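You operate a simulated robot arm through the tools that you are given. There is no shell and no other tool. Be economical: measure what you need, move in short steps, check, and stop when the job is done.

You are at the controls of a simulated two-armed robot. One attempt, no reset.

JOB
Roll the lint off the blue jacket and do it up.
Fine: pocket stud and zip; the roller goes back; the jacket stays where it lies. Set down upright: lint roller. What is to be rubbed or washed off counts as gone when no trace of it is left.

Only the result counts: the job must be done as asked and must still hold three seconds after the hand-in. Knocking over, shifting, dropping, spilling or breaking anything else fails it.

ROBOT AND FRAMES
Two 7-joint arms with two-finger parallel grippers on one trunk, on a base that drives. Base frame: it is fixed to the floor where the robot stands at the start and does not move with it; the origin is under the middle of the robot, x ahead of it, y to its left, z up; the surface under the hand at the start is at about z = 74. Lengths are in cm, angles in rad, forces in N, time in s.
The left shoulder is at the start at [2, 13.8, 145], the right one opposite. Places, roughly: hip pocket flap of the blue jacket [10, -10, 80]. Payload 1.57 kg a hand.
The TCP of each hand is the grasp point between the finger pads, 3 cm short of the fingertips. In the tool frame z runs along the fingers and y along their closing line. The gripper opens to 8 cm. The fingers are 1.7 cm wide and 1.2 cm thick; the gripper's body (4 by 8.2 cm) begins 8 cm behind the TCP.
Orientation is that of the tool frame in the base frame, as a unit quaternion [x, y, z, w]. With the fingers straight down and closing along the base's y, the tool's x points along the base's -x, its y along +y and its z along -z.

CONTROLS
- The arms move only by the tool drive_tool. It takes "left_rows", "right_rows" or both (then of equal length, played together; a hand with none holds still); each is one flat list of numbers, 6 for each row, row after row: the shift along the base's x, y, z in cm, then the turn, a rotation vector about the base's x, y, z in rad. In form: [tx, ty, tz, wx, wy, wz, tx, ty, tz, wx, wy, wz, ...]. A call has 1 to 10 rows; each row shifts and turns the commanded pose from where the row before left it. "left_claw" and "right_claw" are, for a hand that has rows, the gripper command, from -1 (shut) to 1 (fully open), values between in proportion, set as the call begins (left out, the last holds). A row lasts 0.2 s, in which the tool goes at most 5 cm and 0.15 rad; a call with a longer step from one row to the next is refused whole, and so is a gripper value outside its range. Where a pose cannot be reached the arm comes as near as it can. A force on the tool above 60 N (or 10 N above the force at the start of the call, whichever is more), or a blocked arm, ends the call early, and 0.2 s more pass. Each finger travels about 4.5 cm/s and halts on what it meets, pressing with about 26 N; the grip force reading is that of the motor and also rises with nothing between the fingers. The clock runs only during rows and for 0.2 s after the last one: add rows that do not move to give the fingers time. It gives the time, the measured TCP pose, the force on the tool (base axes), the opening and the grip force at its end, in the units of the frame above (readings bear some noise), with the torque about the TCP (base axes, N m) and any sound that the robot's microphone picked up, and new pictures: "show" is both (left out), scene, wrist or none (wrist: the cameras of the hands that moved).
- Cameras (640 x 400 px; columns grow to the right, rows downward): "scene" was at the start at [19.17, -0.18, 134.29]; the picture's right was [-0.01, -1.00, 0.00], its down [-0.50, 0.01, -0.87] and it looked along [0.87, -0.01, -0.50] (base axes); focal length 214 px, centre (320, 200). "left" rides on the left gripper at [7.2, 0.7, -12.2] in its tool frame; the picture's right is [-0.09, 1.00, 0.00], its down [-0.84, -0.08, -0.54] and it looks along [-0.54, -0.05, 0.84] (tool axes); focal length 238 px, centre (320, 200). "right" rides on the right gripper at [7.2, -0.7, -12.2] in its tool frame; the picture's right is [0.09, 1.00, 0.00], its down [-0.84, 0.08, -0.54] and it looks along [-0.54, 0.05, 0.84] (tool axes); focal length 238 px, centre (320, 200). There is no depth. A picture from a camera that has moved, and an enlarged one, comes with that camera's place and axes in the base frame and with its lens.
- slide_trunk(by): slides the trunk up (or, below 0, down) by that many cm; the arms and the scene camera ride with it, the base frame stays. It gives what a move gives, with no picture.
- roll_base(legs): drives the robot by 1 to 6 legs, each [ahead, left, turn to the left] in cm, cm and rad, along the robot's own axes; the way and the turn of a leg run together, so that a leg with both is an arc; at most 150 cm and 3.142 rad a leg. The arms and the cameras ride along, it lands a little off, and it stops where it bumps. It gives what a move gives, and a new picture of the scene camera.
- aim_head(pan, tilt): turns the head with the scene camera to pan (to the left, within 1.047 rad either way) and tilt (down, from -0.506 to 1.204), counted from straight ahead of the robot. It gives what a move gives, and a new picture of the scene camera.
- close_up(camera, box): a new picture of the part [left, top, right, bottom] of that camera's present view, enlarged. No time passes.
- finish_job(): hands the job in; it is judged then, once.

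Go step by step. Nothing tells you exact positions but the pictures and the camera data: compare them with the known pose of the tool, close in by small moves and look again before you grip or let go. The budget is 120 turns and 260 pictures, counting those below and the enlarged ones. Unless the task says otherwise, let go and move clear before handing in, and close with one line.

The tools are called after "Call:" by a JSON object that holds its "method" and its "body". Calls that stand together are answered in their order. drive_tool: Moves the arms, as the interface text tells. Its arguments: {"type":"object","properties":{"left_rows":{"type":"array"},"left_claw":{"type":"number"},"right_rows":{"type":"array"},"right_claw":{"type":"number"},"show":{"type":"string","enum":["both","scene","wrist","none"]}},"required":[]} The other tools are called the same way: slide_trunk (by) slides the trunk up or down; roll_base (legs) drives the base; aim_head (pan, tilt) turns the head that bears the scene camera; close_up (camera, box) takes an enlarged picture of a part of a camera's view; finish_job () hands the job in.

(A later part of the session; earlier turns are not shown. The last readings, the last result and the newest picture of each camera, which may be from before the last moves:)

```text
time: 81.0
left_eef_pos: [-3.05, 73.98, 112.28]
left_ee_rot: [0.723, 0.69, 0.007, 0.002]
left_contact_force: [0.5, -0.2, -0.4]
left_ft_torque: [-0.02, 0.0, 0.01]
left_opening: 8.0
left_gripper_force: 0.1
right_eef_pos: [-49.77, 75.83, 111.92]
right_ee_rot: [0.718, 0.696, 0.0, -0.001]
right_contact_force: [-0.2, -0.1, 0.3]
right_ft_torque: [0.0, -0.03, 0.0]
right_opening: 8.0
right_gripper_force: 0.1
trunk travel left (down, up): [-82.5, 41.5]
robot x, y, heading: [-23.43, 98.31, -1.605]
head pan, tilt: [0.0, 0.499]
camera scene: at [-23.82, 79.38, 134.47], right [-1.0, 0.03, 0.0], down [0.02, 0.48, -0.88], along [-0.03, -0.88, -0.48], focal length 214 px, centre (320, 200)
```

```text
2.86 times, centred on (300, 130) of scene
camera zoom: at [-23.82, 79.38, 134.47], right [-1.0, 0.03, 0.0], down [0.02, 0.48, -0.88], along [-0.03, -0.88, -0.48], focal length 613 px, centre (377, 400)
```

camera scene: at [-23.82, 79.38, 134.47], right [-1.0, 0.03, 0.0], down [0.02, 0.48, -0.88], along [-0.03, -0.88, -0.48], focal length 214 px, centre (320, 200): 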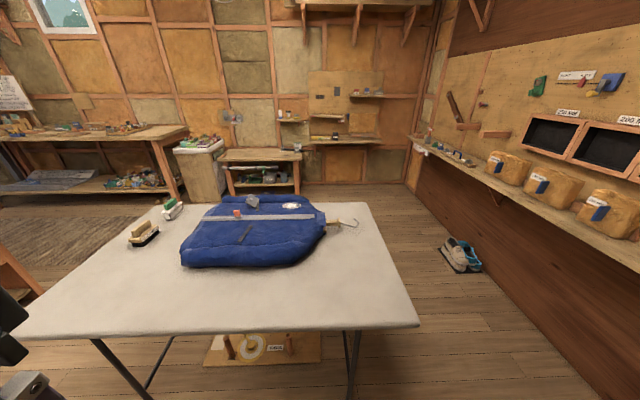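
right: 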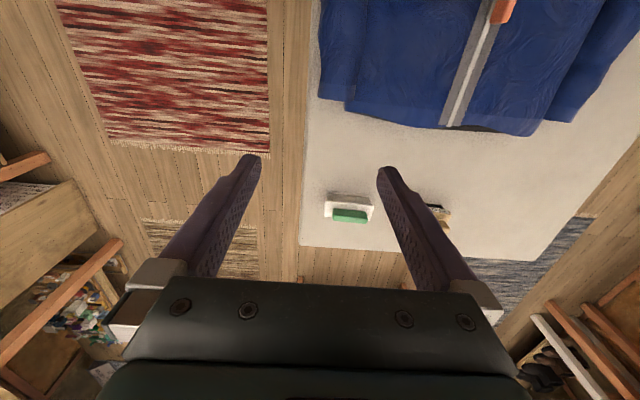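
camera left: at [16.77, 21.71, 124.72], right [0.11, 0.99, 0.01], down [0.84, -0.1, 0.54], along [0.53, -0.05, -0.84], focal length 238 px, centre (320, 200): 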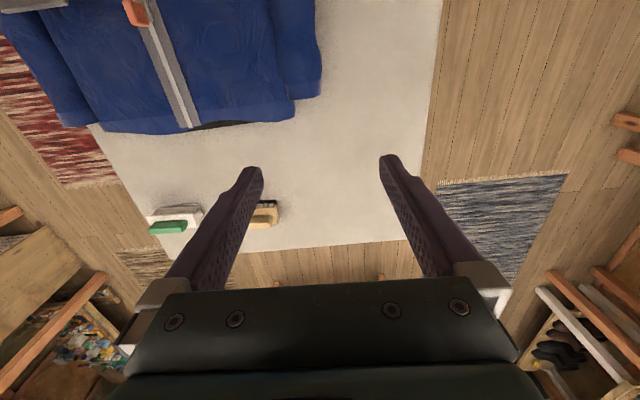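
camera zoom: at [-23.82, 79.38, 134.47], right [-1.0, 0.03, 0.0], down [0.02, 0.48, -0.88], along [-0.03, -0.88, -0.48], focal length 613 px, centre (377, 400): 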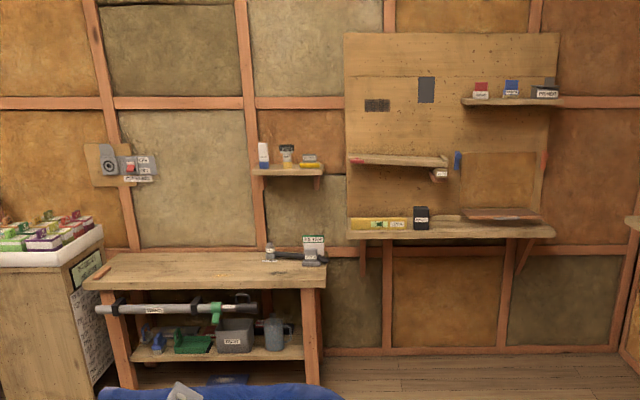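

Those are stool parts, not a roller. The best candidate is the white-and-blue upright item on the small cleaning shelf on the right wall, at about (14, -197, 102) with a soft brush and duster beside it. I'll drive around the end of the table to look closely.

Call:
{"method": "roll_base", "body": {"legs": [[0, 0, 1.604], [-57, 0, 0], [0, -105, 0], [0, -105, 0], [0, 0, -1.57], [0, 94, 0]]}}

Call:
{"method": "close_up", "body": {"camera": "scene", "box": [240, 60, 400, 200]}}

```text
time: 106.4
left_eef_pos: [35.46, -134.97, 112.39]
left_ee_rot: [0.711, 0.703, 0.007, 0.002]
left_contact_force: [-0.4, 0.5, -0.7]
left_ft_torque: [-0.03, 0.02, -0.01]
left_opening: 8.01
left_gripper_force: 0.1
right_eef_pos: [-11.24, -134.77, 112.09]
right_ee_rot: [0.706, 0.709, -0.002, -0.001]
right_contact_force: [0.4, 0.0, 0.0]
right_ft_torque: [0.0, 0.01, 0.02]
right_opening: 8.0
right_gripper_force: 0.1
trunk travel left (down, up): [-82.5, 41.5]
robot x, y, heading: [14.52, -111.15, -1.568]
head pan, tilt: [0.0, 0.499]
camera scene: at [14.65, -130.33, 134.48], right [-1.0, 0.0, 0.0], down [0.0, 0.48, -0.88], along [0.0, -0.88, -0.48], focal length 214 px, centre (320, 200)
```

scene: 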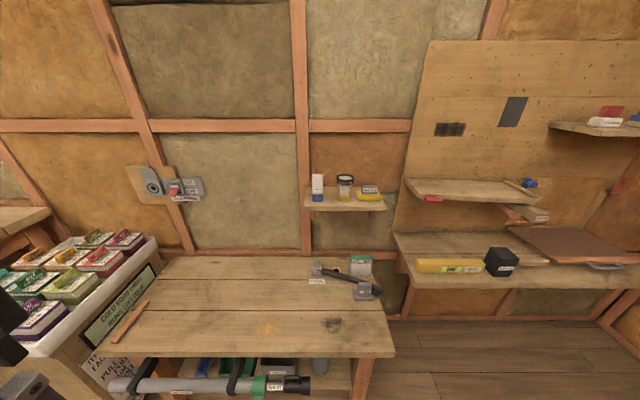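

```text
2.86 times, centred on (320, 130) of scene
camera zoom: at [14.65, -130.33, 134.48], right [-1.0, 0.0, 0.0], down [0.0, 0.48, -0.88], along [0.0, -0.88, -0.48], focal length 613 px, centre (320, 400)
```

zoom: 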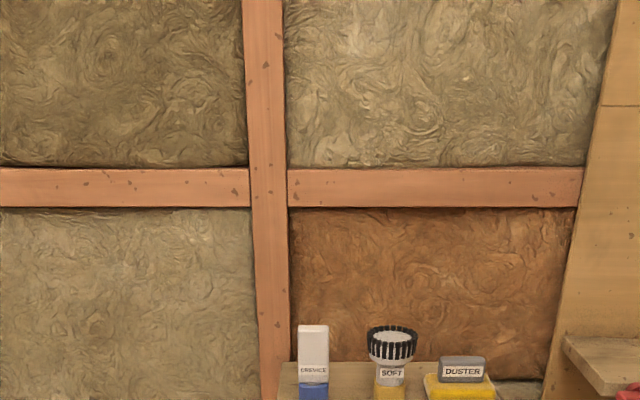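

Those are vacuum nozzles (CREVICE, SOFT, DUSTER). The white/green item on the jacket table itself deserves a closer look, along with the red-handled one on the stand.

Call:
{"method": "roll_base", "body": {"legs": [[-30, 0, 0], [0, 0, 1.57], [0, 0, 1.57], [0, -34, 0]]}}

Call:
{"method": "close_up", "body": {"camera": "scene", "box": [240, 200, 400, 300]}}

```text
time: 118.0
left_eef_pos: [26.34, -57.0, 112.55]
left_ee_rot: [0.716, -0.698, -0.002, 0.007]
left_contact_force: [-0.4, 0.0, -0.7]
left_ft_torque: [0.03, 0.01, 0.03]
left_opening: 8.0
left_gripper_force: 0.0
right_eef_pos: [73.12, -55.56, 111.98]
right_ee_rot: [0.721, -0.693, 0.002, -0.001]
right_contact_force: [0.0, -0.2, -0.4]
right_ft_torque: [0.0, 0.0, 0.03]
right_opening: 8.0
right_gripper_force: 0.1
trunk travel left (down, up): [-82.5, 41.5]
robot x, y, heading: [48.16, -80.23, 1.61]
head pan, tilt: [0.0, 0.499]
camera scene: at [47.72, -61.18, 134.48], right [1.0, 0.04, 0.0], down [0.02, -0.48, -0.88], along [-0.03, 0.88, -0.48], focal length 214 px, centre (320, 200)
```

scene: 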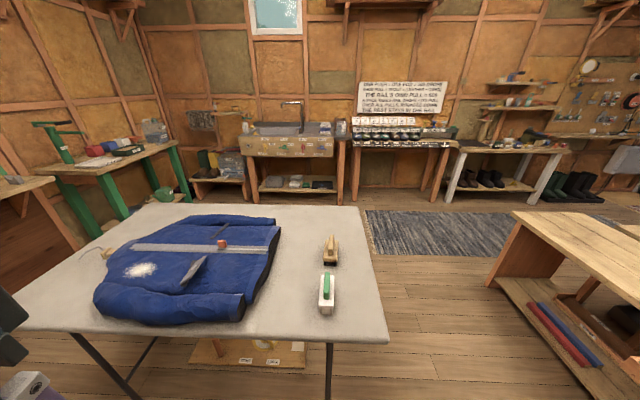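

```text
4.00 times, centred on (320, 250) of scene
camera zoom: at [47.72, -61.18, 134.48], right [1.0, 0.04, 0.0], down [0.02, -0.48, -0.88], along [-0.03, 0.88, -0.48], focal length 858 px, centre (320, 0)
```

zoom: 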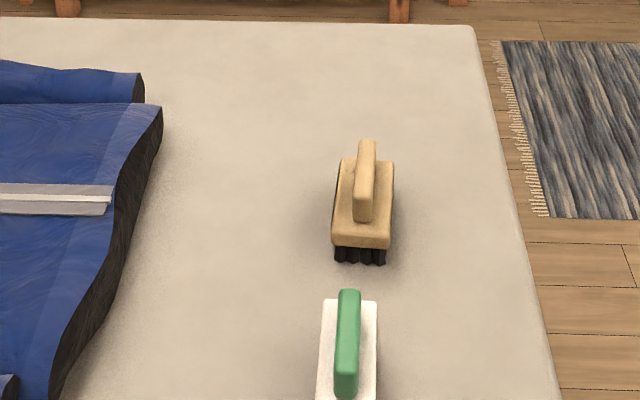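

Call:
{"method": "close_up", "body": {"camera": "scene", "box": [280, 225, 376, 325]}}

Call:
{"method": "aim_head", "body": {"pan": 0, "tilt": 0.9}}

Call:
{"method": "close_up", "body": {"camera": "scene", "box": [280, 120, 376, 220]}}

```text
4.00 times, centred on (328, 275) of scene
camera zoom: at [47.72, -61.18, 134.48], right [1.0, 0.04, 0.0], down [0.02, -0.48, -0.88], along [-0.03, 0.88, -0.48], focal length 858 px, centre (288, -100)
```

zoom: 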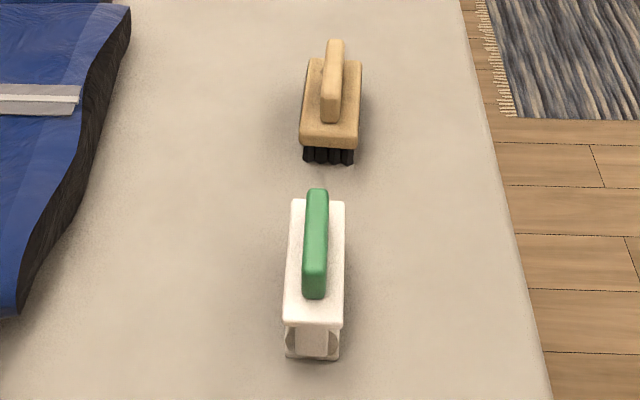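

```text
time: 118.9
left_eef_pos: [26.41, -57.05, 112.59]
left_ee_rot: [0.715, -0.699, -0.002, 0.006]
left_contact_force: [-0.8, 1.0, 0.3]
left_ft_torque: [0.0, 0.0, 0.03]
left_opening: 8.01
left_gripper_force: 0.1
right_eef_pos: [73.15, -55.66, 112.0]
right_ee_rot: [0.72, -0.694, 0.001, -0.001]
right_contact_force: [0.5, 0.1, -0.1]
right_ft_torque: [-0.04, -0.02, 0.0]
right_opening: 8.0
right_gripper_force: 0.1
trunk travel left (down, up): [-82.5, 41.5]
robot x, y, heading: [48.35, -79.9, 1.612]
head pan, tilt: [0.0, 0.901]
camera scene: at [47.78, -62.72, 131.1], right [1.0, 0.04, 0.0], down [0.03, -0.78, -0.62], along [-0.02, 0.62, -0.78], focal length 214 px, centre (320, 200)
```

scene: 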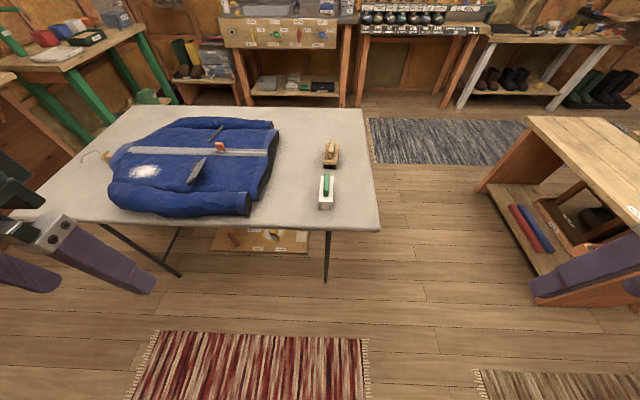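

```text
4.00 times, centred on (328, 170) of scene
camera zoom: at [47.78, -62.72, 131.1], right [1.0, 0.04, 0.0], down [0.03, -0.78, -0.62], along [-0.02, 0.62, -0.78], focal length 858 px, centre (288, 320)
```

zoom: 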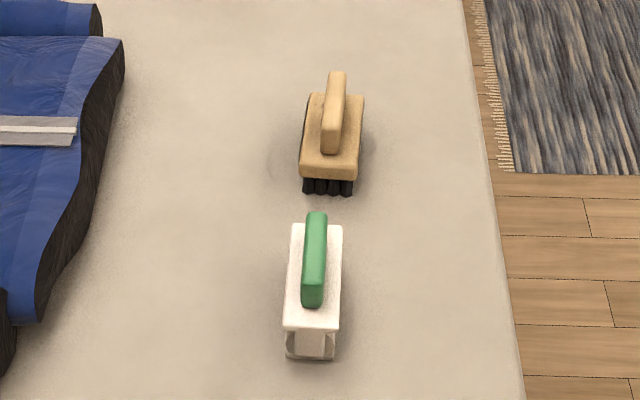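

The white item has a cylinder between end plates under a white block with a green handle, so that is the lint roller, standing upright at about (48, -17). Its handle runs along y, so I'll approach from the right side of the table with the right hand, the fingers closing along x.

Call:
{"method": "roll_base", "body": {"legs": [[0, 6, -0.04], [42, 0, 0]]}}

Call:
{"method": "drive_tool", "body": {"right_rows": [0, 0, -3, 0, 0, 0, 0, 0, -3, 0, 0, 0], "show": "wrist"}}

```text
time: 122.0
left_eef_pos: [21.68, -14.44, 112.44]
left_ee_rot: [-0.701, 0.713, 0.001, -0.007]
left_contact_force: [-0.3, 1.0, 0.1]
left_ft_torque: [0.01, -0.05, 0.01]
left_opening: 7.99
left_gripper_force: 0.1
right_eef_pos: [68.48, -14.92, 111.91]
right_ee_rot: [-0.706, 0.709, 0.0, 0.0]
right_contact_force: [-0.4, 0.1, 0.5]
right_ft_torque: [-0.02, 0.02, -0.01]
right_opening: 7.98
right_gripper_force: 0.1
trunk travel left (down, up): [-82.5, 41.5]
robot x, y, heading: [42.13, -38.35, 1.566]
head pan, tilt: [0.0, 0.901]
camera scene: at [42.8, -20.93, 131.09], right [1.0, -0.01, 0.0], down [0.0, -0.78, -0.62], along [0.0, 0.62, -0.78], focal length 214 px, centre (320, 200)
```

scene: 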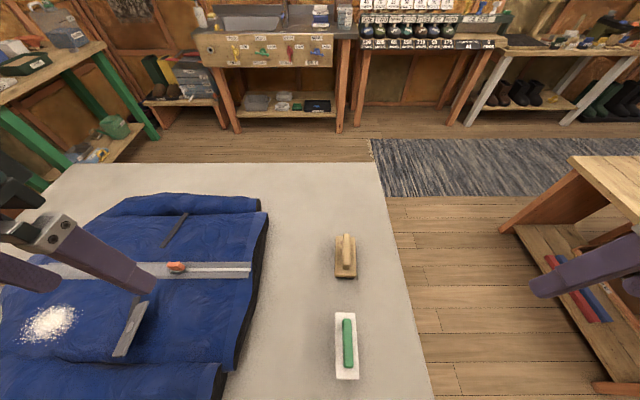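

```text
time: 122.6
left_eef_pos: [21.67, -14.38, 112.37]
left_ee_rot: [-0.701, 0.713, 0.001, -0.007]
left_contact_force: [0.0, -0.5, 0.5]
left_ft_torque: [-0.03, -0.01, 0.01]
left_opening: 8.03
left_gripper_force: 0.0
right_eef_pos: [68.46, -14.7, 106.1]
right_ee_rot: [-0.705, 0.709, 0.0, 0.001]
right_contact_force: [-0.8, -0.5, 0.7]
right_ft_torque: [0.04, 0.0, 0.04]
right_opening: 8.03
right_gripper_force: 0.1
trunk travel left (down, up): [-82.5, 41.5]
robot x, y, heading: [42.58, -38.72, 1.564]
head pan, tilt: [0.0, 0.901]
camera right: at [69.12, -21.92, 118.41], right [-1.0, -0.09, 0.0], down [-0.07, 0.84, 0.54], along [-0.05, 0.54, -0.84], focal length 238 px, centre (320, 200)
```

right: 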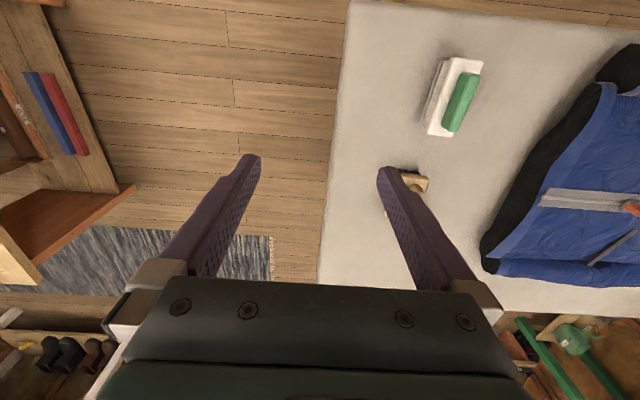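

The roller's handle is centred at about (48.1, -16.9), running along y. I'll move the right hand above it.

Call:
{"method": "drive_tool", "body": {"right_rows": [-4, -0.5, 0, 0, 0, 0, -4, -0.5, -1, 0, 0, 0, -4, -0.5, -2, 0, 0, 0, -4, -0.4, -3, 0, 0, 0, -4.4, -0.4, -2, 0, 0, 0, 0, 0, -3, 0, 0, 0, 0, 0, 0, 0, 0, 0]}}

```text
refused: row 4 steps farther than a row can; nothing moved
```

Call:
{"method": "drive_tool", "body": {"right_rows": [-4, -0.5, 0, 0, 0, 0, -4, -0.5, -1, 0, 0, 0, -4, -0.5, -2, 0, 0, 0, -4, -0.4, -2, 0, 0, 0, -4.4, -0.4, -2, 0, 0, 0, 0, 0, -4, 0, 0, 0, 0, 0, 0, 0, 0, 0]}}

```text
time: 124.2
left_eef_pos: [21.76, -14.38, 112.46]
left_ee_rot: [-0.701, 0.713, 0.001, -0.007]
left_contact_force: [-0.4, 0.1, -0.1]
left_ft_torque: [0.01, 0.02, 0.04]
left_opening: 7.98
left_gripper_force: 0.1
right_eef_pos: [47.96, -17.29, 95.06]
right_ee_rot: [-0.706, 0.708, -0.001, -0.001]
right_contact_force: [-0.3, -0.6, 0.6]
right_ft_torque: [-0.01, 0.0, 0.01]
right_opening: 8.01
right_gripper_force: 0.1
trunk travel left (down, up): [-82.5, 41.5]
robot x, y, heading: [42.6, -38.6, 1.566]
head pan, tilt: [0.0, 0.901]
camera scene: at [42.8, -20.93, 131.1], right [1.0, -0.01, 0.0], down [0.0, -0.78, -0.62], along [0.0, 0.62, -0.78], focal length 214 px, centre (320, 200)
camera right: at [48.61, -24.43, 107.37], right [-1.0, -0.09, 0.0], down [-0.07, 0.84, 0.54], along [-0.05, 0.54, -0.84], focal length 238 px, centre (320, 200)
```

scene: 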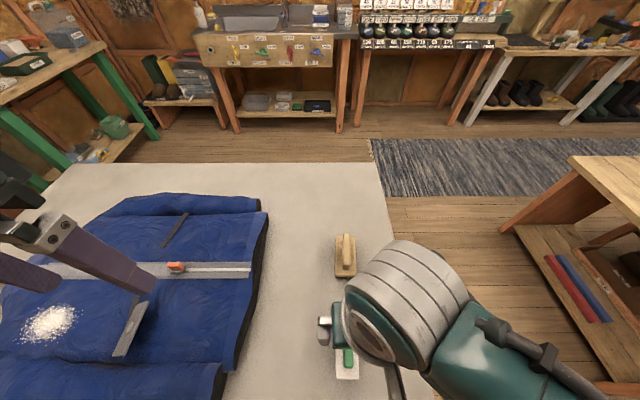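
right: 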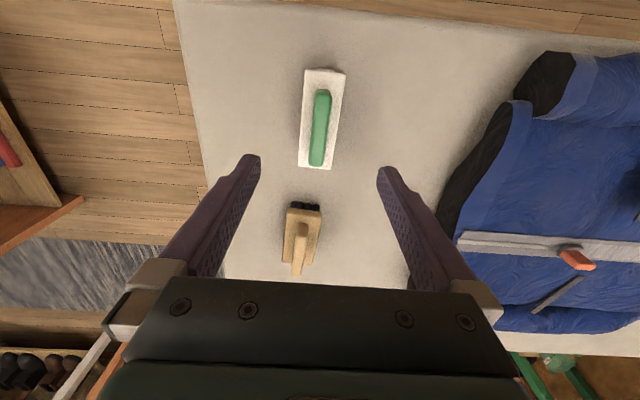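

The hand is centred over the handle, whose top is at about z = 81. I'll part-close the fingers and come down to check the height.

Call:
{"method": "drive_tool", "body": {"right_rows": [0, 0, -3, 0, 0, 0, 0, 0.2, -3, 0, 0, 0, 0, 0.2, -3, 0, 0, 0, 0, 0, -1.5, 0, 0, 0, 0, 0, 0, 0, 0, 0], "right_claw": 0.1}}

Call:
{"method": "close_up", "body": {"camera": "right", "box": [200, 60, 440, 210]}}

```text
time: 125.4
left_eef_pos: [21.61, -14.4, 112.33]
left_ee_rot: [-0.701, 0.714, 0.002, -0.007]
left_contact_force: [-0.3, 0.3, 0.3]
left_ft_torque: [0.01, -0.03, -0.01]
left_opening: 8.01
left_gripper_force: 0.1
right_eef_pos: [47.99, -16.82, 84.81]
right_ee_rot: [-0.705, 0.709, 0.0, 0.001]
right_contact_force: [0.2, -0.2, 0.0]
right_ft_torque: [0.0, 0.03, 0.03]
right_opening: 4.41
right_gripper_force: 0.1
right hand out of reach, approached as far as the arm can: row 4
trunk travel left (down, up): [-82.5, 41.5]
robot x, y, heading: [42.81, -38.25, 1.561]
head pan, tilt: [0.0, 0.901]
camera scene: at [42.8, -20.93, 131.1], right [1.0, -0.01, 0.0], down [0.0, -0.78, -0.62], along [0.0, 0.62, -0.78], focal length 214 px, centre (320, 200)
camera right: at [48.65, -24.1, 97.13], right [-1.0, -0.09, 0.0], down [-0.07, 0.84, 0.54], along [-0.05, 0.54, -0.84], focal length 238 px, centre (320, 200)
```

scene: 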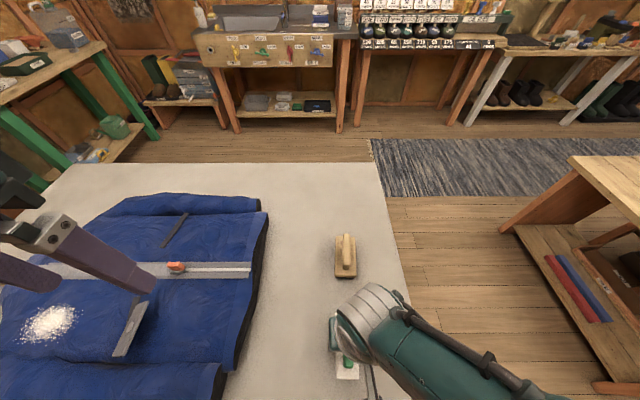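
right: 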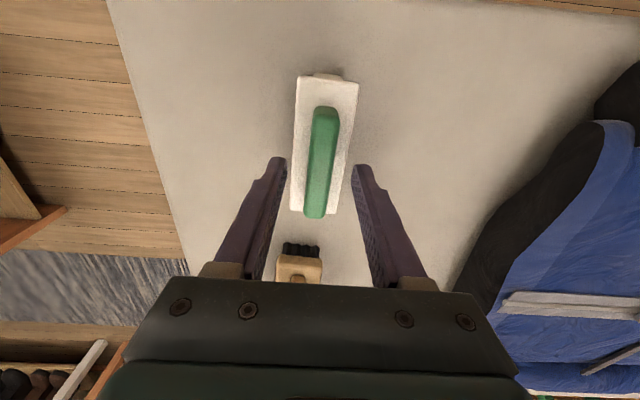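

```text
2.67 times, centred on (320, 135) of right
camera zoom: at [48.65, -24.1, 97.13], right [-1.0, -0.09, 0.0], down [-0.07, 0.84, 0.54], along [-0.05, 0.54, -0.84], focal length 636 px, centre (320, 373)
```

zoom: 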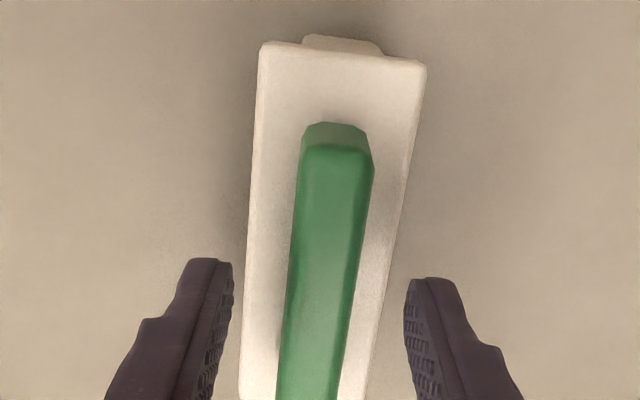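

The arm is at its lower reach limit, so I'll raise the hand, slide the trunk down, and come down again.

Call:
{"method": "drive_tool", "body": {"right_rows": [0, 0, 4, 0, 0, 0, 0, 0, 4, 0, 0, 0, 0, 0, 4, 0, 0, 0, 0, 0, 3, 0, 0, 0], "show": "none"}}

Call:
{"method": "slide_trunk", "body": {"by": -14}}

Call:
{"method": "drive_tool", "body": {"right_rows": [0, 0, -1, 0, 0, 0, 0, 0, -1, 0, 0, 0]}}

```text
time: 126.4
left_eef_pos: [21.7, -14.45, 112.49]
left_ee_rot: [-0.701, 0.713, 0.002, -0.007]
left_contact_force: [-0.5, -0.2, 0.2]
left_ft_torque: [0.02, 0.01, 0.0]
left_opening: 8.0
left_gripper_force: 0.1
right_eef_pos: [48.22, -17.25, 100.11]
right_ee_rot: [-0.705, 0.709, -0.002, 0.0]
right_contact_force: [0.1, 0.2, 0.6]
right_ft_torque: [0.03, 0.02, -0.02]
right_opening: 4.4
right_gripper_force: 0.0
trunk travel left (down, up): [-82.5, 41.5]
robot x, y, heading: [42.61, -38.6, 1.566]
head pan, tilt: [0.0, 0.901]
```

```text
time: 128.1
left_eef_pos: [21.79, -14.39, 98.48]
left_ee_rot: [-0.701, 0.713, 0.001, -0.007]
left_contact_force: [-0.3, -0.9, 0.5]
left_ft_torque: [0.03, 0.0, 0.01]
left_opening: 8.01
left_gripper_force: 0.0
right_eef_pos: [48.21, -17.22, 86.02]
right_ee_rot: [-0.705, 0.709, 0.0, 0.001]
right_contact_force: [-0.3, 0.1, -0.2]
right_ft_torque: [-0.01, -0.04, 0.0]
right_opening: 4.39
right_gripper_force: 0.1
trunk travel left (down, up): [-68.5, 55.5]
robot x, y, heading: [42.61, -38.4, 1.567]
head pan, tilt: [0.0, 0.901]
```

```text
time: 128.7
left_eef_pos: [21.61, -14.42, 98.52]
left_ee_rot: [-0.7, 0.714, 0.002, -0.008]
left_contact_force: [0.6, 0.7, -0.1]
left_ft_torque: [-0.04, -0.02, 0.02]
left_opening: 8.0
left_gripper_force: 0.1
right_eef_pos: [48.16, -17.05, 84.12]
right_ee_rot: [-0.705, 0.709, 0.0, 0.0]
right_contact_force: [0.0, 0.3, 1.1]
right_ft_torque: [0.03, 0.02, 0.0]
right_opening: 4.38
right_gripper_force: 0.0
trunk travel left (down, up): [-68.5, 55.5]
robot x, y, heading: [42.48, -38.56, 1.567]
head pan, tilt: [0.0, 0.901]
camera scene: at [42.8, -20.93, 117.1], right [1.0, -0.01, 0.0], down [0.0, -0.78, -0.62], along [0.0, 0.62, -0.78], focal length 214 px, centre (320, 200)
camera right: at [48.81, -24.3, 96.31], right [-1.0, -0.09, 0.0], down [-0.07, 0.84, 0.54], along [-0.05, 0.54, -0.84], focal length 238 px, centre (320, 200)
```

scene: 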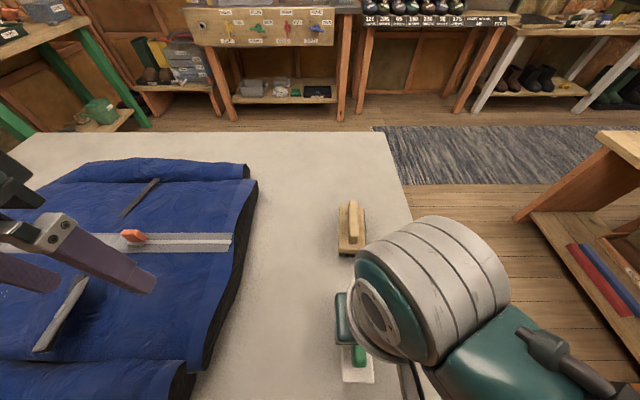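
right: 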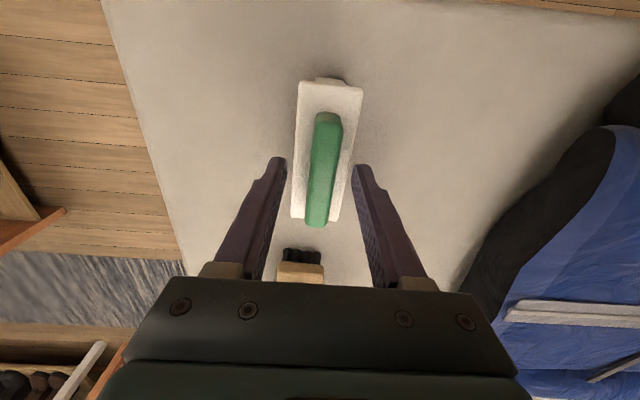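

Lined up well. I'll descend gently while watching the force.

Call:
{"method": "drive_tool", "body": {"right_rows": [-0.2, 0, -1, 0, 0, 0, 0, 0, -0.8, 0, 0, 0, 0, 0, 0, 0, 0, 0], "show": "wrist"}}

Call:
{"method": "close_up", "body": {"camera": "right", "box": [220, 80, 420, 240]}}

```text
time: 129.5
left_eef_pos: [21.64, -14.4, 98.58]
left_ee_rot: [-0.701, 0.713, 0.001, -0.007]
left_contact_force: [0.6, -0.2, 0.2]
left_ft_torque: [0.01, 0.0, 0.0]
left_opening: 8.01
left_gripper_force: 0.1
right_eef_pos: [47.96, -17.19, 82.25]
right_ee_rot: [-0.705, 0.709, -0.001, 0.0]
right_contact_force: [0.2, -0.1, -0.6]
right_ft_torque: [-0.02, 0.0, 0.01]
right_opening: 4.39
right_gripper_force: 0.1
trunk travel left (down, up): [-68.5, 55.5]
robot x, y, heading: [42.45, -38.52, 1.563]
head pan, tilt: [0.0, 0.901]
camera right: at [48.59, -24.32, 94.51], right [-1.0, -0.09, 0.0], down [-0.07, 0.84, 0.54], along [-0.05, 0.54, -0.84], focal length 238 px, centre (320, 200)
```

right: 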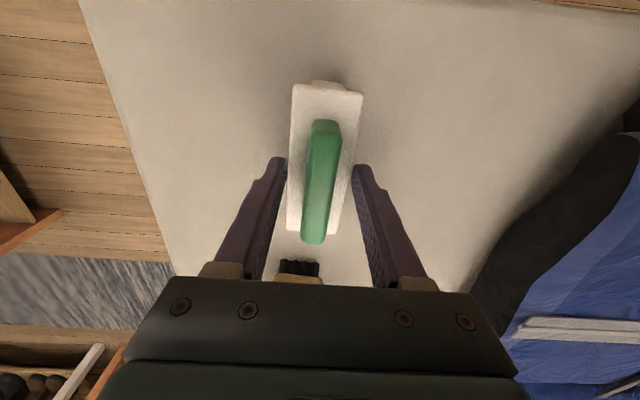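

```text
2.50 times, centred on (320, 160) of right
camera zoom: at [48.59, -24.32, 94.51], right [-1.0, -0.09, 0.0], down [-0.07, 0.84, 0.54], along [-0.05, 0.54, -0.84], focal length 596 px, centre (320, 300)
```

zoom: 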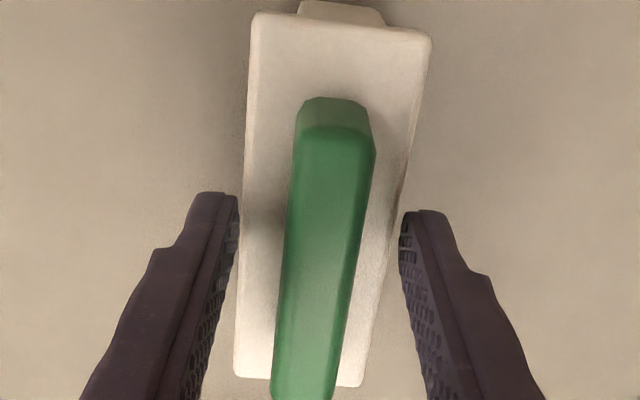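

I'll narrow the fingers to about 3.4 cm so they stay within the block, then feel down to its top.

Call:
{"method": "drive_tool", "body": {"right_rows": [-0.15, 0, 0, 0, 0, 0, 0, 0, 0, 0, 0, 0, 0, 0, -0.4, 0, 0, 0, 0, 0, -0.3, 0, 0, 0, 0, 0, -0.3, 0, 0, 0], "right_claw": -0.2, "show": "wrist"}}

Call:
{"method": "close_up", "body": {"camera": "right", "box": [220, 80, 420, 240]}}

```text
time: 130.4
left_eef_pos: [21.86, -14.5, 98.6]
left_ee_rot: [-0.701, 0.713, 0.001, -0.006]
left_contact_force: [0.4, 0.1, -1.2]
left_ft_torque: [0.0, -0.01, 0.01]
left_opening: 8.02
left_gripper_force: 0.3
right_eef_pos: [47.72, -17.15, 82.17]
right_ee_rot: [-0.706, 0.709, 0.0, 0.0]
right_contact_force: [6.3, -9.7, 38.5]
right_ft_torque: [-0.31, -0.39, -0.08]
right_opening: 3.19
right_gripper_force: 0.0
trunk travel left (down, up): [-68.5, 55.5]
robot x, y, heading: [42.87, -38.5, 1.565]
head pan, tilt: [0.0, 0.901]
stopped in row 4 (right hand): the force on the tool passed its limit at 69 N (the readings are from after the stop); the commanded pose is now the measured one
camera right: at [48.4, -24.26, 94.47], right [-1.0, -0.09, 0.0], down [-0.07, 0.84, 0.54], along [-0.05, 0.54, -0.84], focal length 238 px, centre (320, 200)
```

right: 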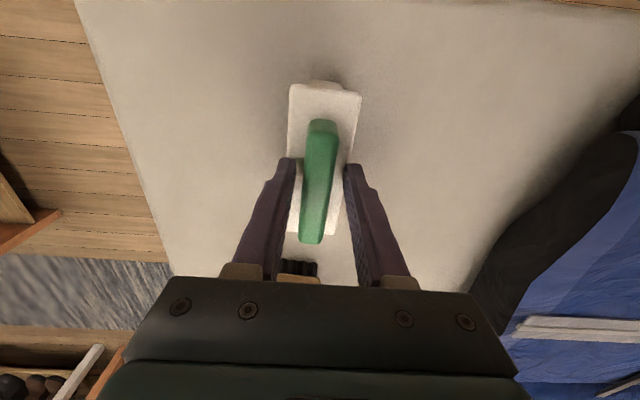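

```text
2.50 times, centred on (320, 160) of right
camera zoom: at [48.4, -24.26, 94.47], right [-1.0, -0.09, 0.0], down [-0.07, 0.84, 0.54], along [-0.05, 0.54, -0.84], focal length 596 px, centre (320, 300)
```

zoom: 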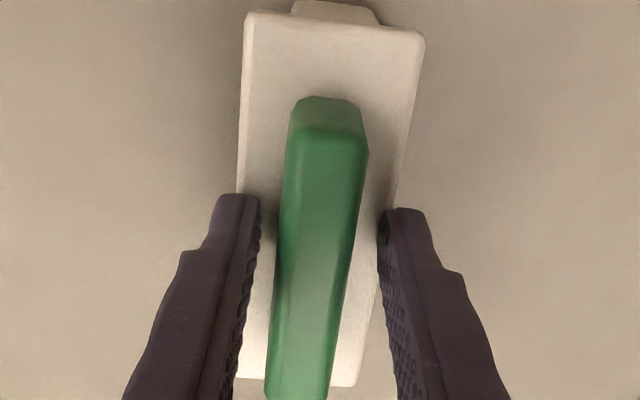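

Contact at the block's top: the tips are at about z = 79.1. I'll lift slightly and close on the handle.

Call:
{"method": "drive_tool", "body": {"right_rows": [0, 0, 0.25, 0, 0, 0, 0, 0, 0, 0, 0, 0, 0, 0, 0, 0, 0, 0, 0, 0, 0, 0, 0, 0], "right_claw": -1, "show": "wrist"}}

```text
time: 131.4
left_eef_pos: [21.68, -14.36, 98.44]
left_ee_rot: [-0.701, 0.713, 0.002, -0.008]
left_contact_force: [0.1, -0.5, 0.6]
left_ft_torque: [0.03, -0.01, -0.05]
left_opening: 7.99
left_gripper_force: 0.1
right_eef_pos: [47.62, -17.07, 82.25]
right_ee_rot: [-0.705, 0.709, 0.001, 0.0]
right_contact_force: [0.2, 0.0, -0.1]
right_ft_torque: [0.05, -0.01, 0.02]
right_opening: 1.73
right_gripper_force: 26.3
trunk travel left (down, up): [-68.5, 55.5]
robot x, y, heading: [42.53, -38.86, 1.565]
head pan, tilt: [0.0, 0.901]
camera right: at [48.27, -24.28, 94.53], right [-1.0, -0.09, 0.0], down [-0.07, 0.84, 0.54], along [-0.05, 0.54, -0.84], focal length 238 px, centre (320, 200)
```

right: 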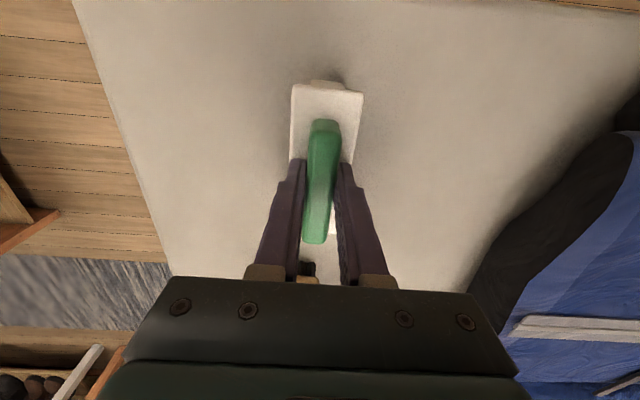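

Gripped at (47.6, -17.1, 82.25), which I'll remember for putting it back. Lifting now.

Call:
{"method": "drive_tool", "body": {"right_rows": [0, 0, 1, 0, 0, 0, 0, 0, 3, 0, 0, 0, 0, 0, 4, 0, 0, 0, 0, 0, 4, 0, 0, 0]}}

Call:
{"method": "close_up", "body": {"camera": "right", "box": [220, 80, 420, 280]}}

```text
time: 132.4
left_eef_pos: [21.62, -14.41, 98.55]
left_ee_rot: [-0.701, 0.714, 0.003, -0.006]
left_contact_force: [0.0, -0.8, -0.3]
left_ft_torque: [0.0, -0.02, -0.01]
left_opening: 8.02
left_gripper_force: 0.0
right_eef_pos: [47.63, -16.95, 94.15]
right_ee_rot: [-0.705, 0.709, 0.0, -0.001]
right_contact_force: [-0.7, 0.2, 0.2]
right_ft_torque: [0.02, 0.0, 0.02]
right_opening: 0.0
right_gripper_force: 21.1
trunk travel left (down, up): [-68.5, 55.5]
robot x, y, heading: [42.35, -38.78, 1.566]
head pan, tilt: [0.0, 0.901]
camera scene: at [42.82, -20.95, 117.1], right [1.0, -0.01, 0.0], down [0.0, -0.78, -0.62], along [0.0, 0.62, -0.78], focal length 214 px, centre (320, 200)
camera right: at [48.25, -24.18, 106.32], right [-1.0, -0.09, 0.0], down [-0.07, 0.84, 0.54], along [-0.05, 0.54, -0.84], focal length 238 px, centre (320, 200)
```

scene: 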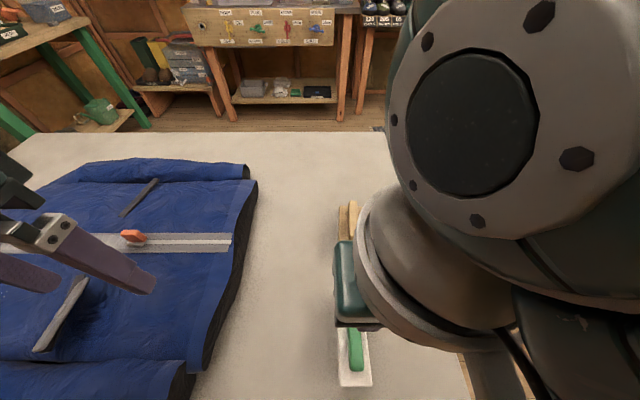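
right: 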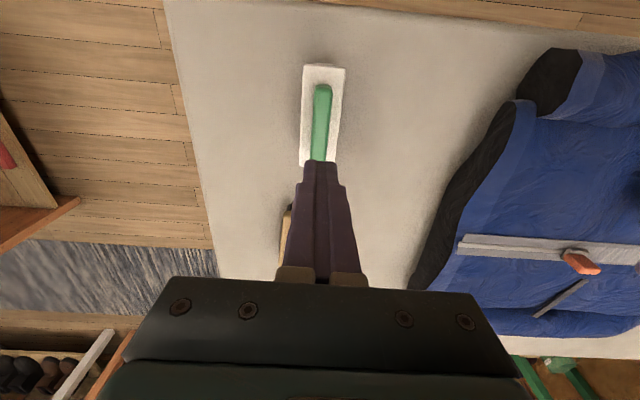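

```text
2.00 times, centred on (320, 180) of right
camera zoom: at [48.25, -24.18, 106.32], right [-1.0, -0.09, 0.0], down [-0.07, 0.84, 0.54], along [-0.05, 0.54, -0.84], focal length 477 px, centre (320, 240)
```

zoom: 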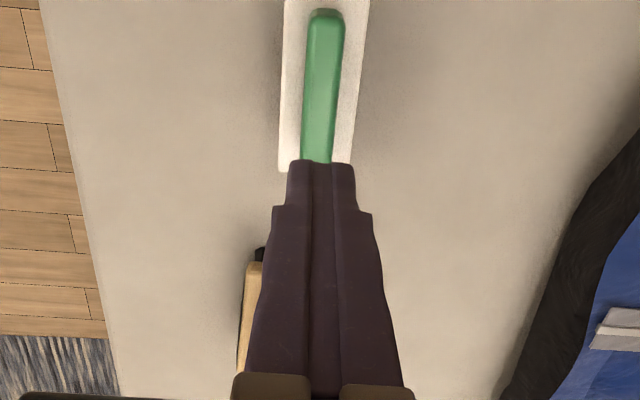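

The grip slipped off, and the roller still stands where it was. I need the handle's true profile, so I'll back away and lower the camera for a side view.

Call:
{"method": "roll_base", "body": {"legs": [[-45, 0, 0]]}}

Call:
{"method": "slide_trunk", "body": {"by": -22}}

Call:
{"method": "aim_head", "body": {"pan": 0, "tilt": 0.4}}

Call:
{"method": "close_up", "body": {"camera": "scene", "box": [310, 160, 390, 210]}}

```text
time: 135.1
left_eef_pos: [21.42, -58.43, 98.58]
left_ee_rot: [-0.699, 0.715, 0.002, -0.007]
left_contact_force: [-0.8, 0.5, 0.5]
left_ft_torque: [0.01, 0.02, 0.0]
left_opening: 8.03
left_gripper_force: 0.2
right_eef_pos: [47.38, -61.16, 93.9]
right_ee_rot: [-0.704, 0.71, 0.002, -0.001]
right_contact_force: [0.0, -0.7, 0.6]
right_ft_torque: [0.01, 0.0, -0.02]
right_opening: 0.0
right_gripper_force: 21.3
trunk travel left (down, up): [-68.5, 55.5]
robot x, y, heading: [42.39, -82.56, 1.561]
head pan, tilt: [0.0, 0.901]
camera scene: at [42.57, -65.04, 117.09], right [1.0, -0.01, 0.0], down [-0.01, -0.78, -0.62], along [0.0, 0.62, -0.78], focal length 214 px, centre (320, 200)
```

scene: 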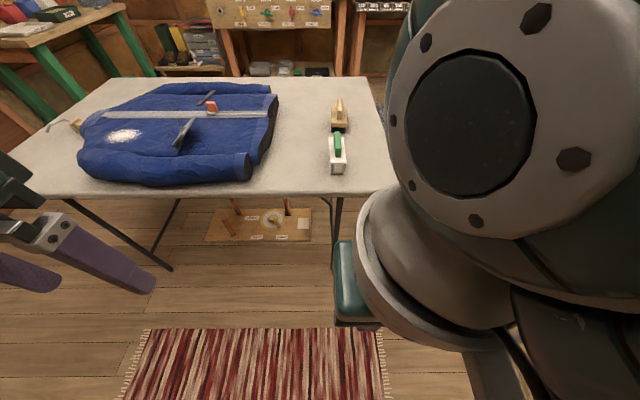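

```text
time: 137.4
left_eef_pos: [21.52, -58.47, 76.47]
left_ee_rot: [-0.7, 0.715, 0.001, -0.007]
left_contact_force: [0.2, -0.4, 0.4]
left_ft_torque: [0.01, -0.04, -0.02]
left_opening: 8.0
left_gripper_force: 0.0
right_eef_pos: [47.26, -61.01, 72.02]
right_ee_rot: [-0.704, 0.71, 0.002, 0.0]
right_contact_force: [1.1, -0.2, -0.3]
right_ft_torque: [-0.01, 0.0, 0.03]
right_opening: 0.0
right_gripper_force: 20.8
trunk travel left (down, up): [-46.5, 77.5]
robot x, y, heading: [42.34, -82.23, 1.558]
head pan, tilt: [0.0, 0.901]
```

```text
time: 138.3
left_eef_pos: [21.46, -58.5, 76.44]
left_ee_rot: [-0.699, 0.715, 0.002, -0.006]
left_contact_force: [-0.3, -0.4, -0.2]
left_ft_torque: [-0.01, 0.01, 0.01]
left_opening: 7.99
left_gripper_force: 0.1
right_eef_pos: [47.2, -61.13, 72.17]
right_ee_rot: [-0.705, 0.71, 0.002, 0.0]
right_contact_force: [-0.1, 0.3, -0.2]
right_ft_torque: [-0.02, 0.01, -0.01]
right_opening: 0.0
right_gripper_force: 20.6
trunk travel left (down, up): [-46.5, 77.5]
robot x, y, heading: [42.0, -82.56, 1.56]
head pan, tilt: [0.0, 0.4]
camera scene: at [42.59, -63.33, 99.39], right [1.0, -0.01, 0.0], down [0.0, -0.39, -0.92], along [0.01, 0.92, -0.39], focal length 214 px, centre (320, 200)
```

scene: 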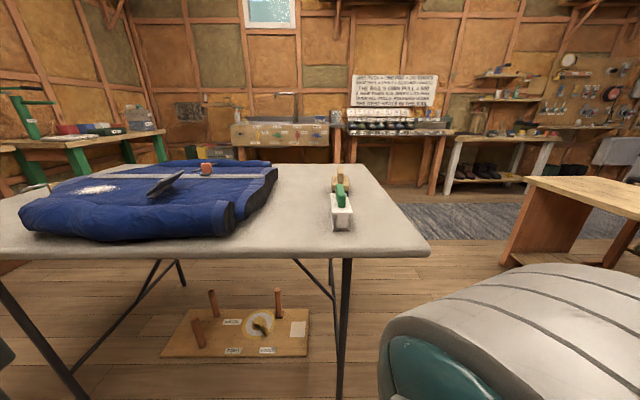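

```text
8.00 times, centred on (350, 185) of scene
camera zoom: at [42.59, -63.33, 99.39], right [1.0, -0.01, 0.0], down [0.0, -0.39, -0.92], along [0.01, 0.92, -0.39], focal length 1716 px, centre (80, 320)
```

zoom: 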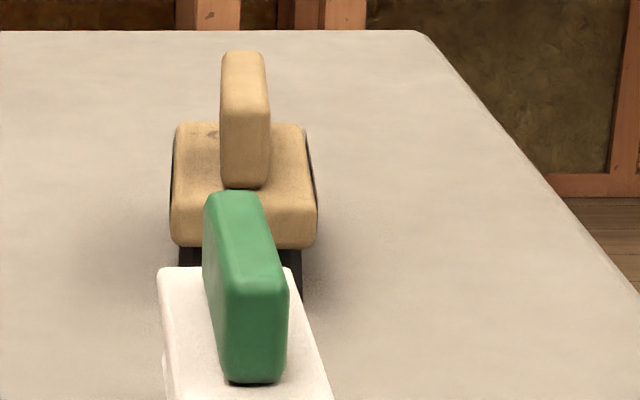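

The handle is about 2.9 cm tall (z ≈ 79.3 to 82.2) on the block, so the fingers had only their tips on it. I'll go back and retry with a slower lift, checking the opening.

Call:
{"method": "slide_trunk", "body": {"by": 22}}

Call:
{"method": "roll_base", "body": {"legs": [[44, 0, 0]]}}

Call:
{"method": "drive_tool", "body": {"right_rows": [0, 0, 0, 0, 0, 0, 0, 0, 0, 0, 0, 0, 0, 0, 0, 0, 0, 0], "right_claw": -0.1, "show": "wrist"}}

```text
time: 140.7
left_eef_pos: [21.43, -58.45, 98.54]
left_ee_rot: [-0.7, 0.714, 0.002, -0.007]
left_contact_force: [0.4, 0.6, 0.7]
left_ft_torque: [0.02, 0.04, 0.03]
left_opening: 8.01
left_gripper_force: 0.0
right_eef_pos: [47.35, -61.14, 93.96]
right_ee_rot: [-0.704, 0.71, 0.0, -0.001]
right_contact_force: [0.6, -0.1, 0.7]
right_ft_torque: [0.01, -0.03, -0.02]
right_opening: 0.01
right_gripper_force: 21.0
trunk travel left (down, up): [-68.5, 55.5]
robot x, y, heading: [41.93, -82.7, 1.561]
head pan, tilt: [0.0, 0.4]
```

```text
time: 143.3
left_eef_pos: [22.21, -15.0, 98.46]
left_ee_rot: [-0.697, 0.717, 0.001, -0.007]
left_contact_force: [0.6, 1.7, 0.6]
left_ft_torque: [0.02, 0.0, -0.02]
left_opening: 7.98
left_gripper_force: 0.1
right_eef_pos: [48.07, -17.89, 94.05]
right_ee_rot: [-0.701, 0.713, 0.001, -0.001]
right_contact_force: [-0.2, 0.0, -0.3]
right_ft_torque: [0.01, 0.02, -0.03]
right_opening: 0.0
right_gripper_force: 21.2
trunk travel left (down, up): [-68.5, 55.5]
robot x, y, heading: [42.4, -39.42, 1.55]
head pan, tilt: [0.0, 0.4]
camera scene: at [43.32, -20.14, 121.4], right [1.0, -0.02, 0.0], down [-0.01, -0.39, -0.92], along [0.02, 0.92, -0.39], focal length 214 px, centre (320, 200)
```

scene: 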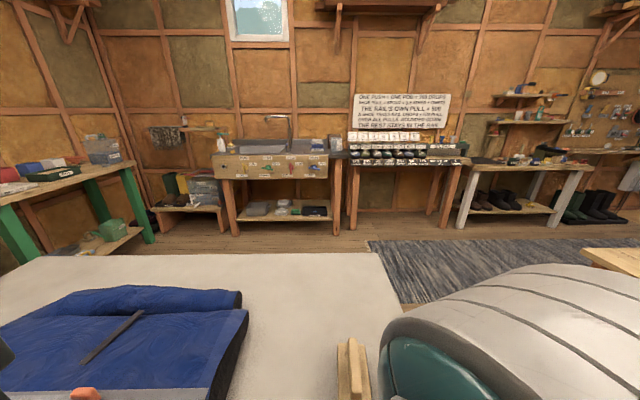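

```text
time: 144.1
left_eef_pos: [22.29, -15.13, 98.46]
left_ee_rot: [-0.697, 0.717, 0.002, -0.008]
left_contact_force: [-0.3, 0.3, -0.2]
left_ft_torque: [0.0, -0.01, -0.04]
left_opening: 8.01
left_gripper_force: 0.0
right_eef_pos: [48.07, -17.98, 94.07]
right_ee_rot: [-0.701, 0.713, 0.001, 0.0]
right_contact_force: [-0.5, 0.9, 0.4]
right_ft_torque: [0.01, -0.01, -0.02]
right_opening: 3.61
right_gripper_force: 0.1
trunk travel left (down, up): [-68.5, 55.5]
robot x, y, heading: [42.61, -39.11, 1.553]
head pan, tilt: [0.0, 0.4]
camera right: at [48.67, -25.14, 106.29], right [-1.0, -0.07, 0.0], down [-0.06, 0.84, 0.54], along [-0.04, 0.54, -0.84], focal length 238 px, centre (320, 200)
```

right: 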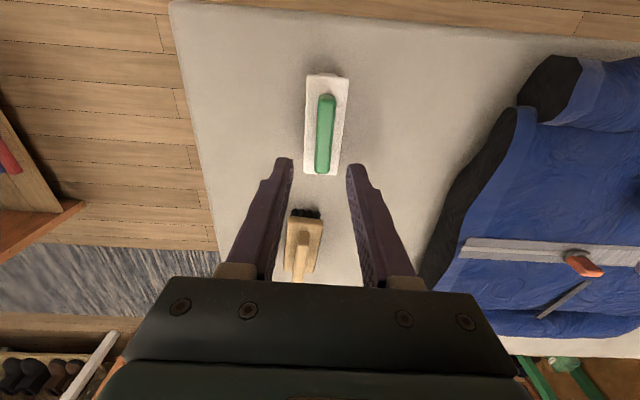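

Re-aligning over the handle (about 47.6, -17.2) and descending to just above the block.

Call:
{"method": "drive_tool", "body": {"right_rows": [-0.2, 0.3, -3.5, 0, 0, 0.03, -0.24, 0.35, -4, 0, 0, 0, 0, 0, -2.5, 0, 0, 0, 0, 0, -1.2, 0, 0, 0, 0, 0, 0, 0, 0, 0], "show": "wrist"}}

Call:
{"method": "close_up", "body": {"camera": "right", "box": [220, 80, 420, 240]}}

```text
time: 145.3
left_eef_pos: [22.22, -15.02, 98.55]
left_ee_rot: [-0.696, 0.718, 0.002, -0.007]
left_contact_force: [0.2, 0.2, 0.1]
left_ft_torque: [0.01, 0.01, -0.02]
left_opening: 7.99
left_gripper_force: 0.0
right_eef_pos: [47.73, -17.2, 82.83]
right_ee_rot: [0.712, -0.703, -0.001, 0.001]
right_contact_force: [0.0, -0.7, -0.1]
right_ft_torque: [-0.01, -0.04, 0.03]
right_opening: 3.6
right_gripper_force: 0.1
trunk travel left (down, up): [-68.5, 55.5]
robot x, y, heading: [42.77, -39.56, 1.554]
head pan, tilt: [0.0, 0.4]
camera right: at [48.48, -24.36, 95.15], right [-0.99, -0.1, 0.0], down [-0.09, 0.84, 0.54], along [-0.06, 0.54, -0.84], focal length 238 px, centre (320, 200)
```

right: 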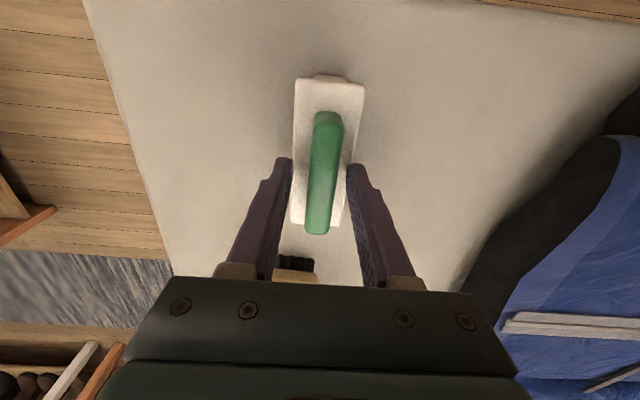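

```text
2.50 times, centred on (320, 160) of right
camera zoom: at [48.48, -24.36, 95.15], right [-0.99, -0.1, 0.0], down [-0.09, 0.84, 0.54], along [-0.06, 0.54, -0.84], focal length 596 px, centre (320, 300)
```

zoom: 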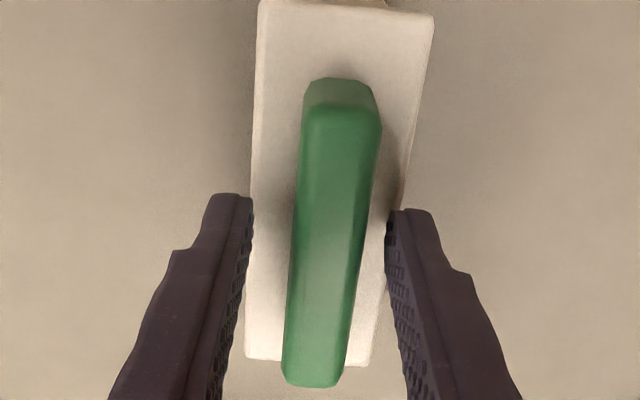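

Lowering a touch, closing, and then testing with a small, slow lift.

Call:
{"method": "drive_tool", "body": {"right_rows": [-0.1, 0, -0.4, 0, 0, 0, 0, 0, 0, 0, 0, 0], "show": "none"}}

Call:
{"method": "drive_tool", "body": {"right_rows": [0, 0, 0, 0, 0, 0, 0, 0, 0, 0, 0, 0, 0, 0, 0, 0, 0, 0, 0, 0, 0, 0, 0, 0, 0, 0, 0, 0, 0, 0], "right_claw": -1, "show": "none"}}

Call:
{"method": "drive_tool", "body": {"right_rows": [0, 0, 0.1, 0, 0, 0, 0, 0, 0.1, 0, 0, 0, 0, 0, 0.2, 0, 0, 0, 0, 0, 0.2, 0, 0, 0, 0, 0, 0, 0, 0, 0], "show": "wrist"}}

```text
time: 145.9
left_eef_pos: [22.23, -15.13, 98.44]
left_ee_rot: [-0.697, 0.717, 0.001, -0.008]
left_contact_force: [-0.3, -0.3, -0.2]
left_ft_torque: [0.01, 0.01, 0.01]
left_opening: 8.0
left_gripper_force: 0.0
right_eef_pos: [47.49, -17.1, 82.37]
right_ee_rot: [0.711, -0.703, -0.002, 0.002]
right_contact_force: [0.1, 0.4, -0.3]
right_ft_torque: [0.02, 0.0, 0.05]
right_opening: 3.61
right_gripper_force: 0.0
trunk travel left (down, up): [-68.5, 55.5]
robot x, y, heading: [42.59, -39.36, 1.55]
head pan, tilt: [0.0, 0.4]
```

```text
time: 147.1
left_eef_pos: [22.24, -15.1, 98.49]
left_ee_rot: [-0.697, 0.717, 0.001, -0.007]
left_contact_force: [0.4, -0.2, 0.3]
left_ft_torque: [0.01, 0.03, 0.0]
left_opening: 8.0
left_gripper_force: 0.1
right_eef_pos: [47.61, -17.21, 82.43]
right_ee_rot: [0.711, -0.703, -0.001, 0.001]
right_contact_force: [-0.2, 0.2, 0.9]
right_ft_torque: [0.05, -0.05, -0.04]
right_opening: 1.73
right_gripper_force: 26.0
trunk travel left (down, up): [-68.5, 55.5]
robot x, y, heading: [42.82, -39.4, 1.554]
head pan, tilt: [0.0, 0.4]
```

```text
time: 148.3
left_eef_pos: [22.27, -14.99, 98.43]
left_ee_rot: [-0.696, 0.718, 0.001, -0.008]
left_contact_force: [-0.2, -0.5, 0.4]
left_ft_torque: [-0.01, -0.01, 0.02]
left_opening: 8.02
left_gripper_force: 0.0
right_eef_pos: [47.56, -17.29, 82.84]
right_ee_rot: [0.711, -0.703, -0.001, 0.002]
right_contact_force: [0.3, -0.1, -1.3]
right_ft_torque: [0.01, -0.03, 0.01]
right_opening: 1.74
right_gripper_force: 26.1
trunk travel left (down, up): [-68.5, 55.5]
robot x, y, heading: [43.32, -39.14, 1.554]
head pan, tilt: [0.0, 0.4]
camera right: at [48.41, -24.48, 95.25], right [-0.99, -0.1, 0.0], down [-0.09, 0.84, 0.54], along [-0.06, 0.54, -0.84], focal length 238 px, centre (320, 200)
```

right: 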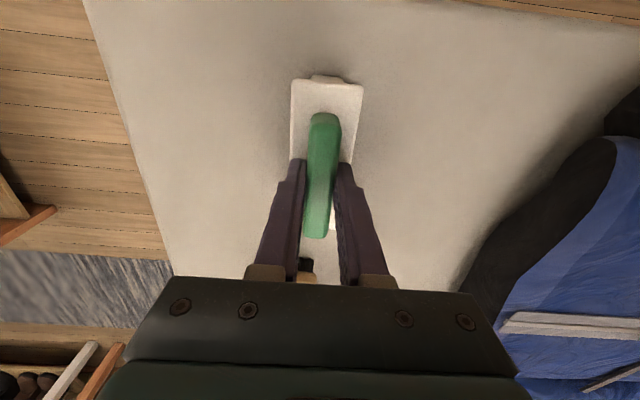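

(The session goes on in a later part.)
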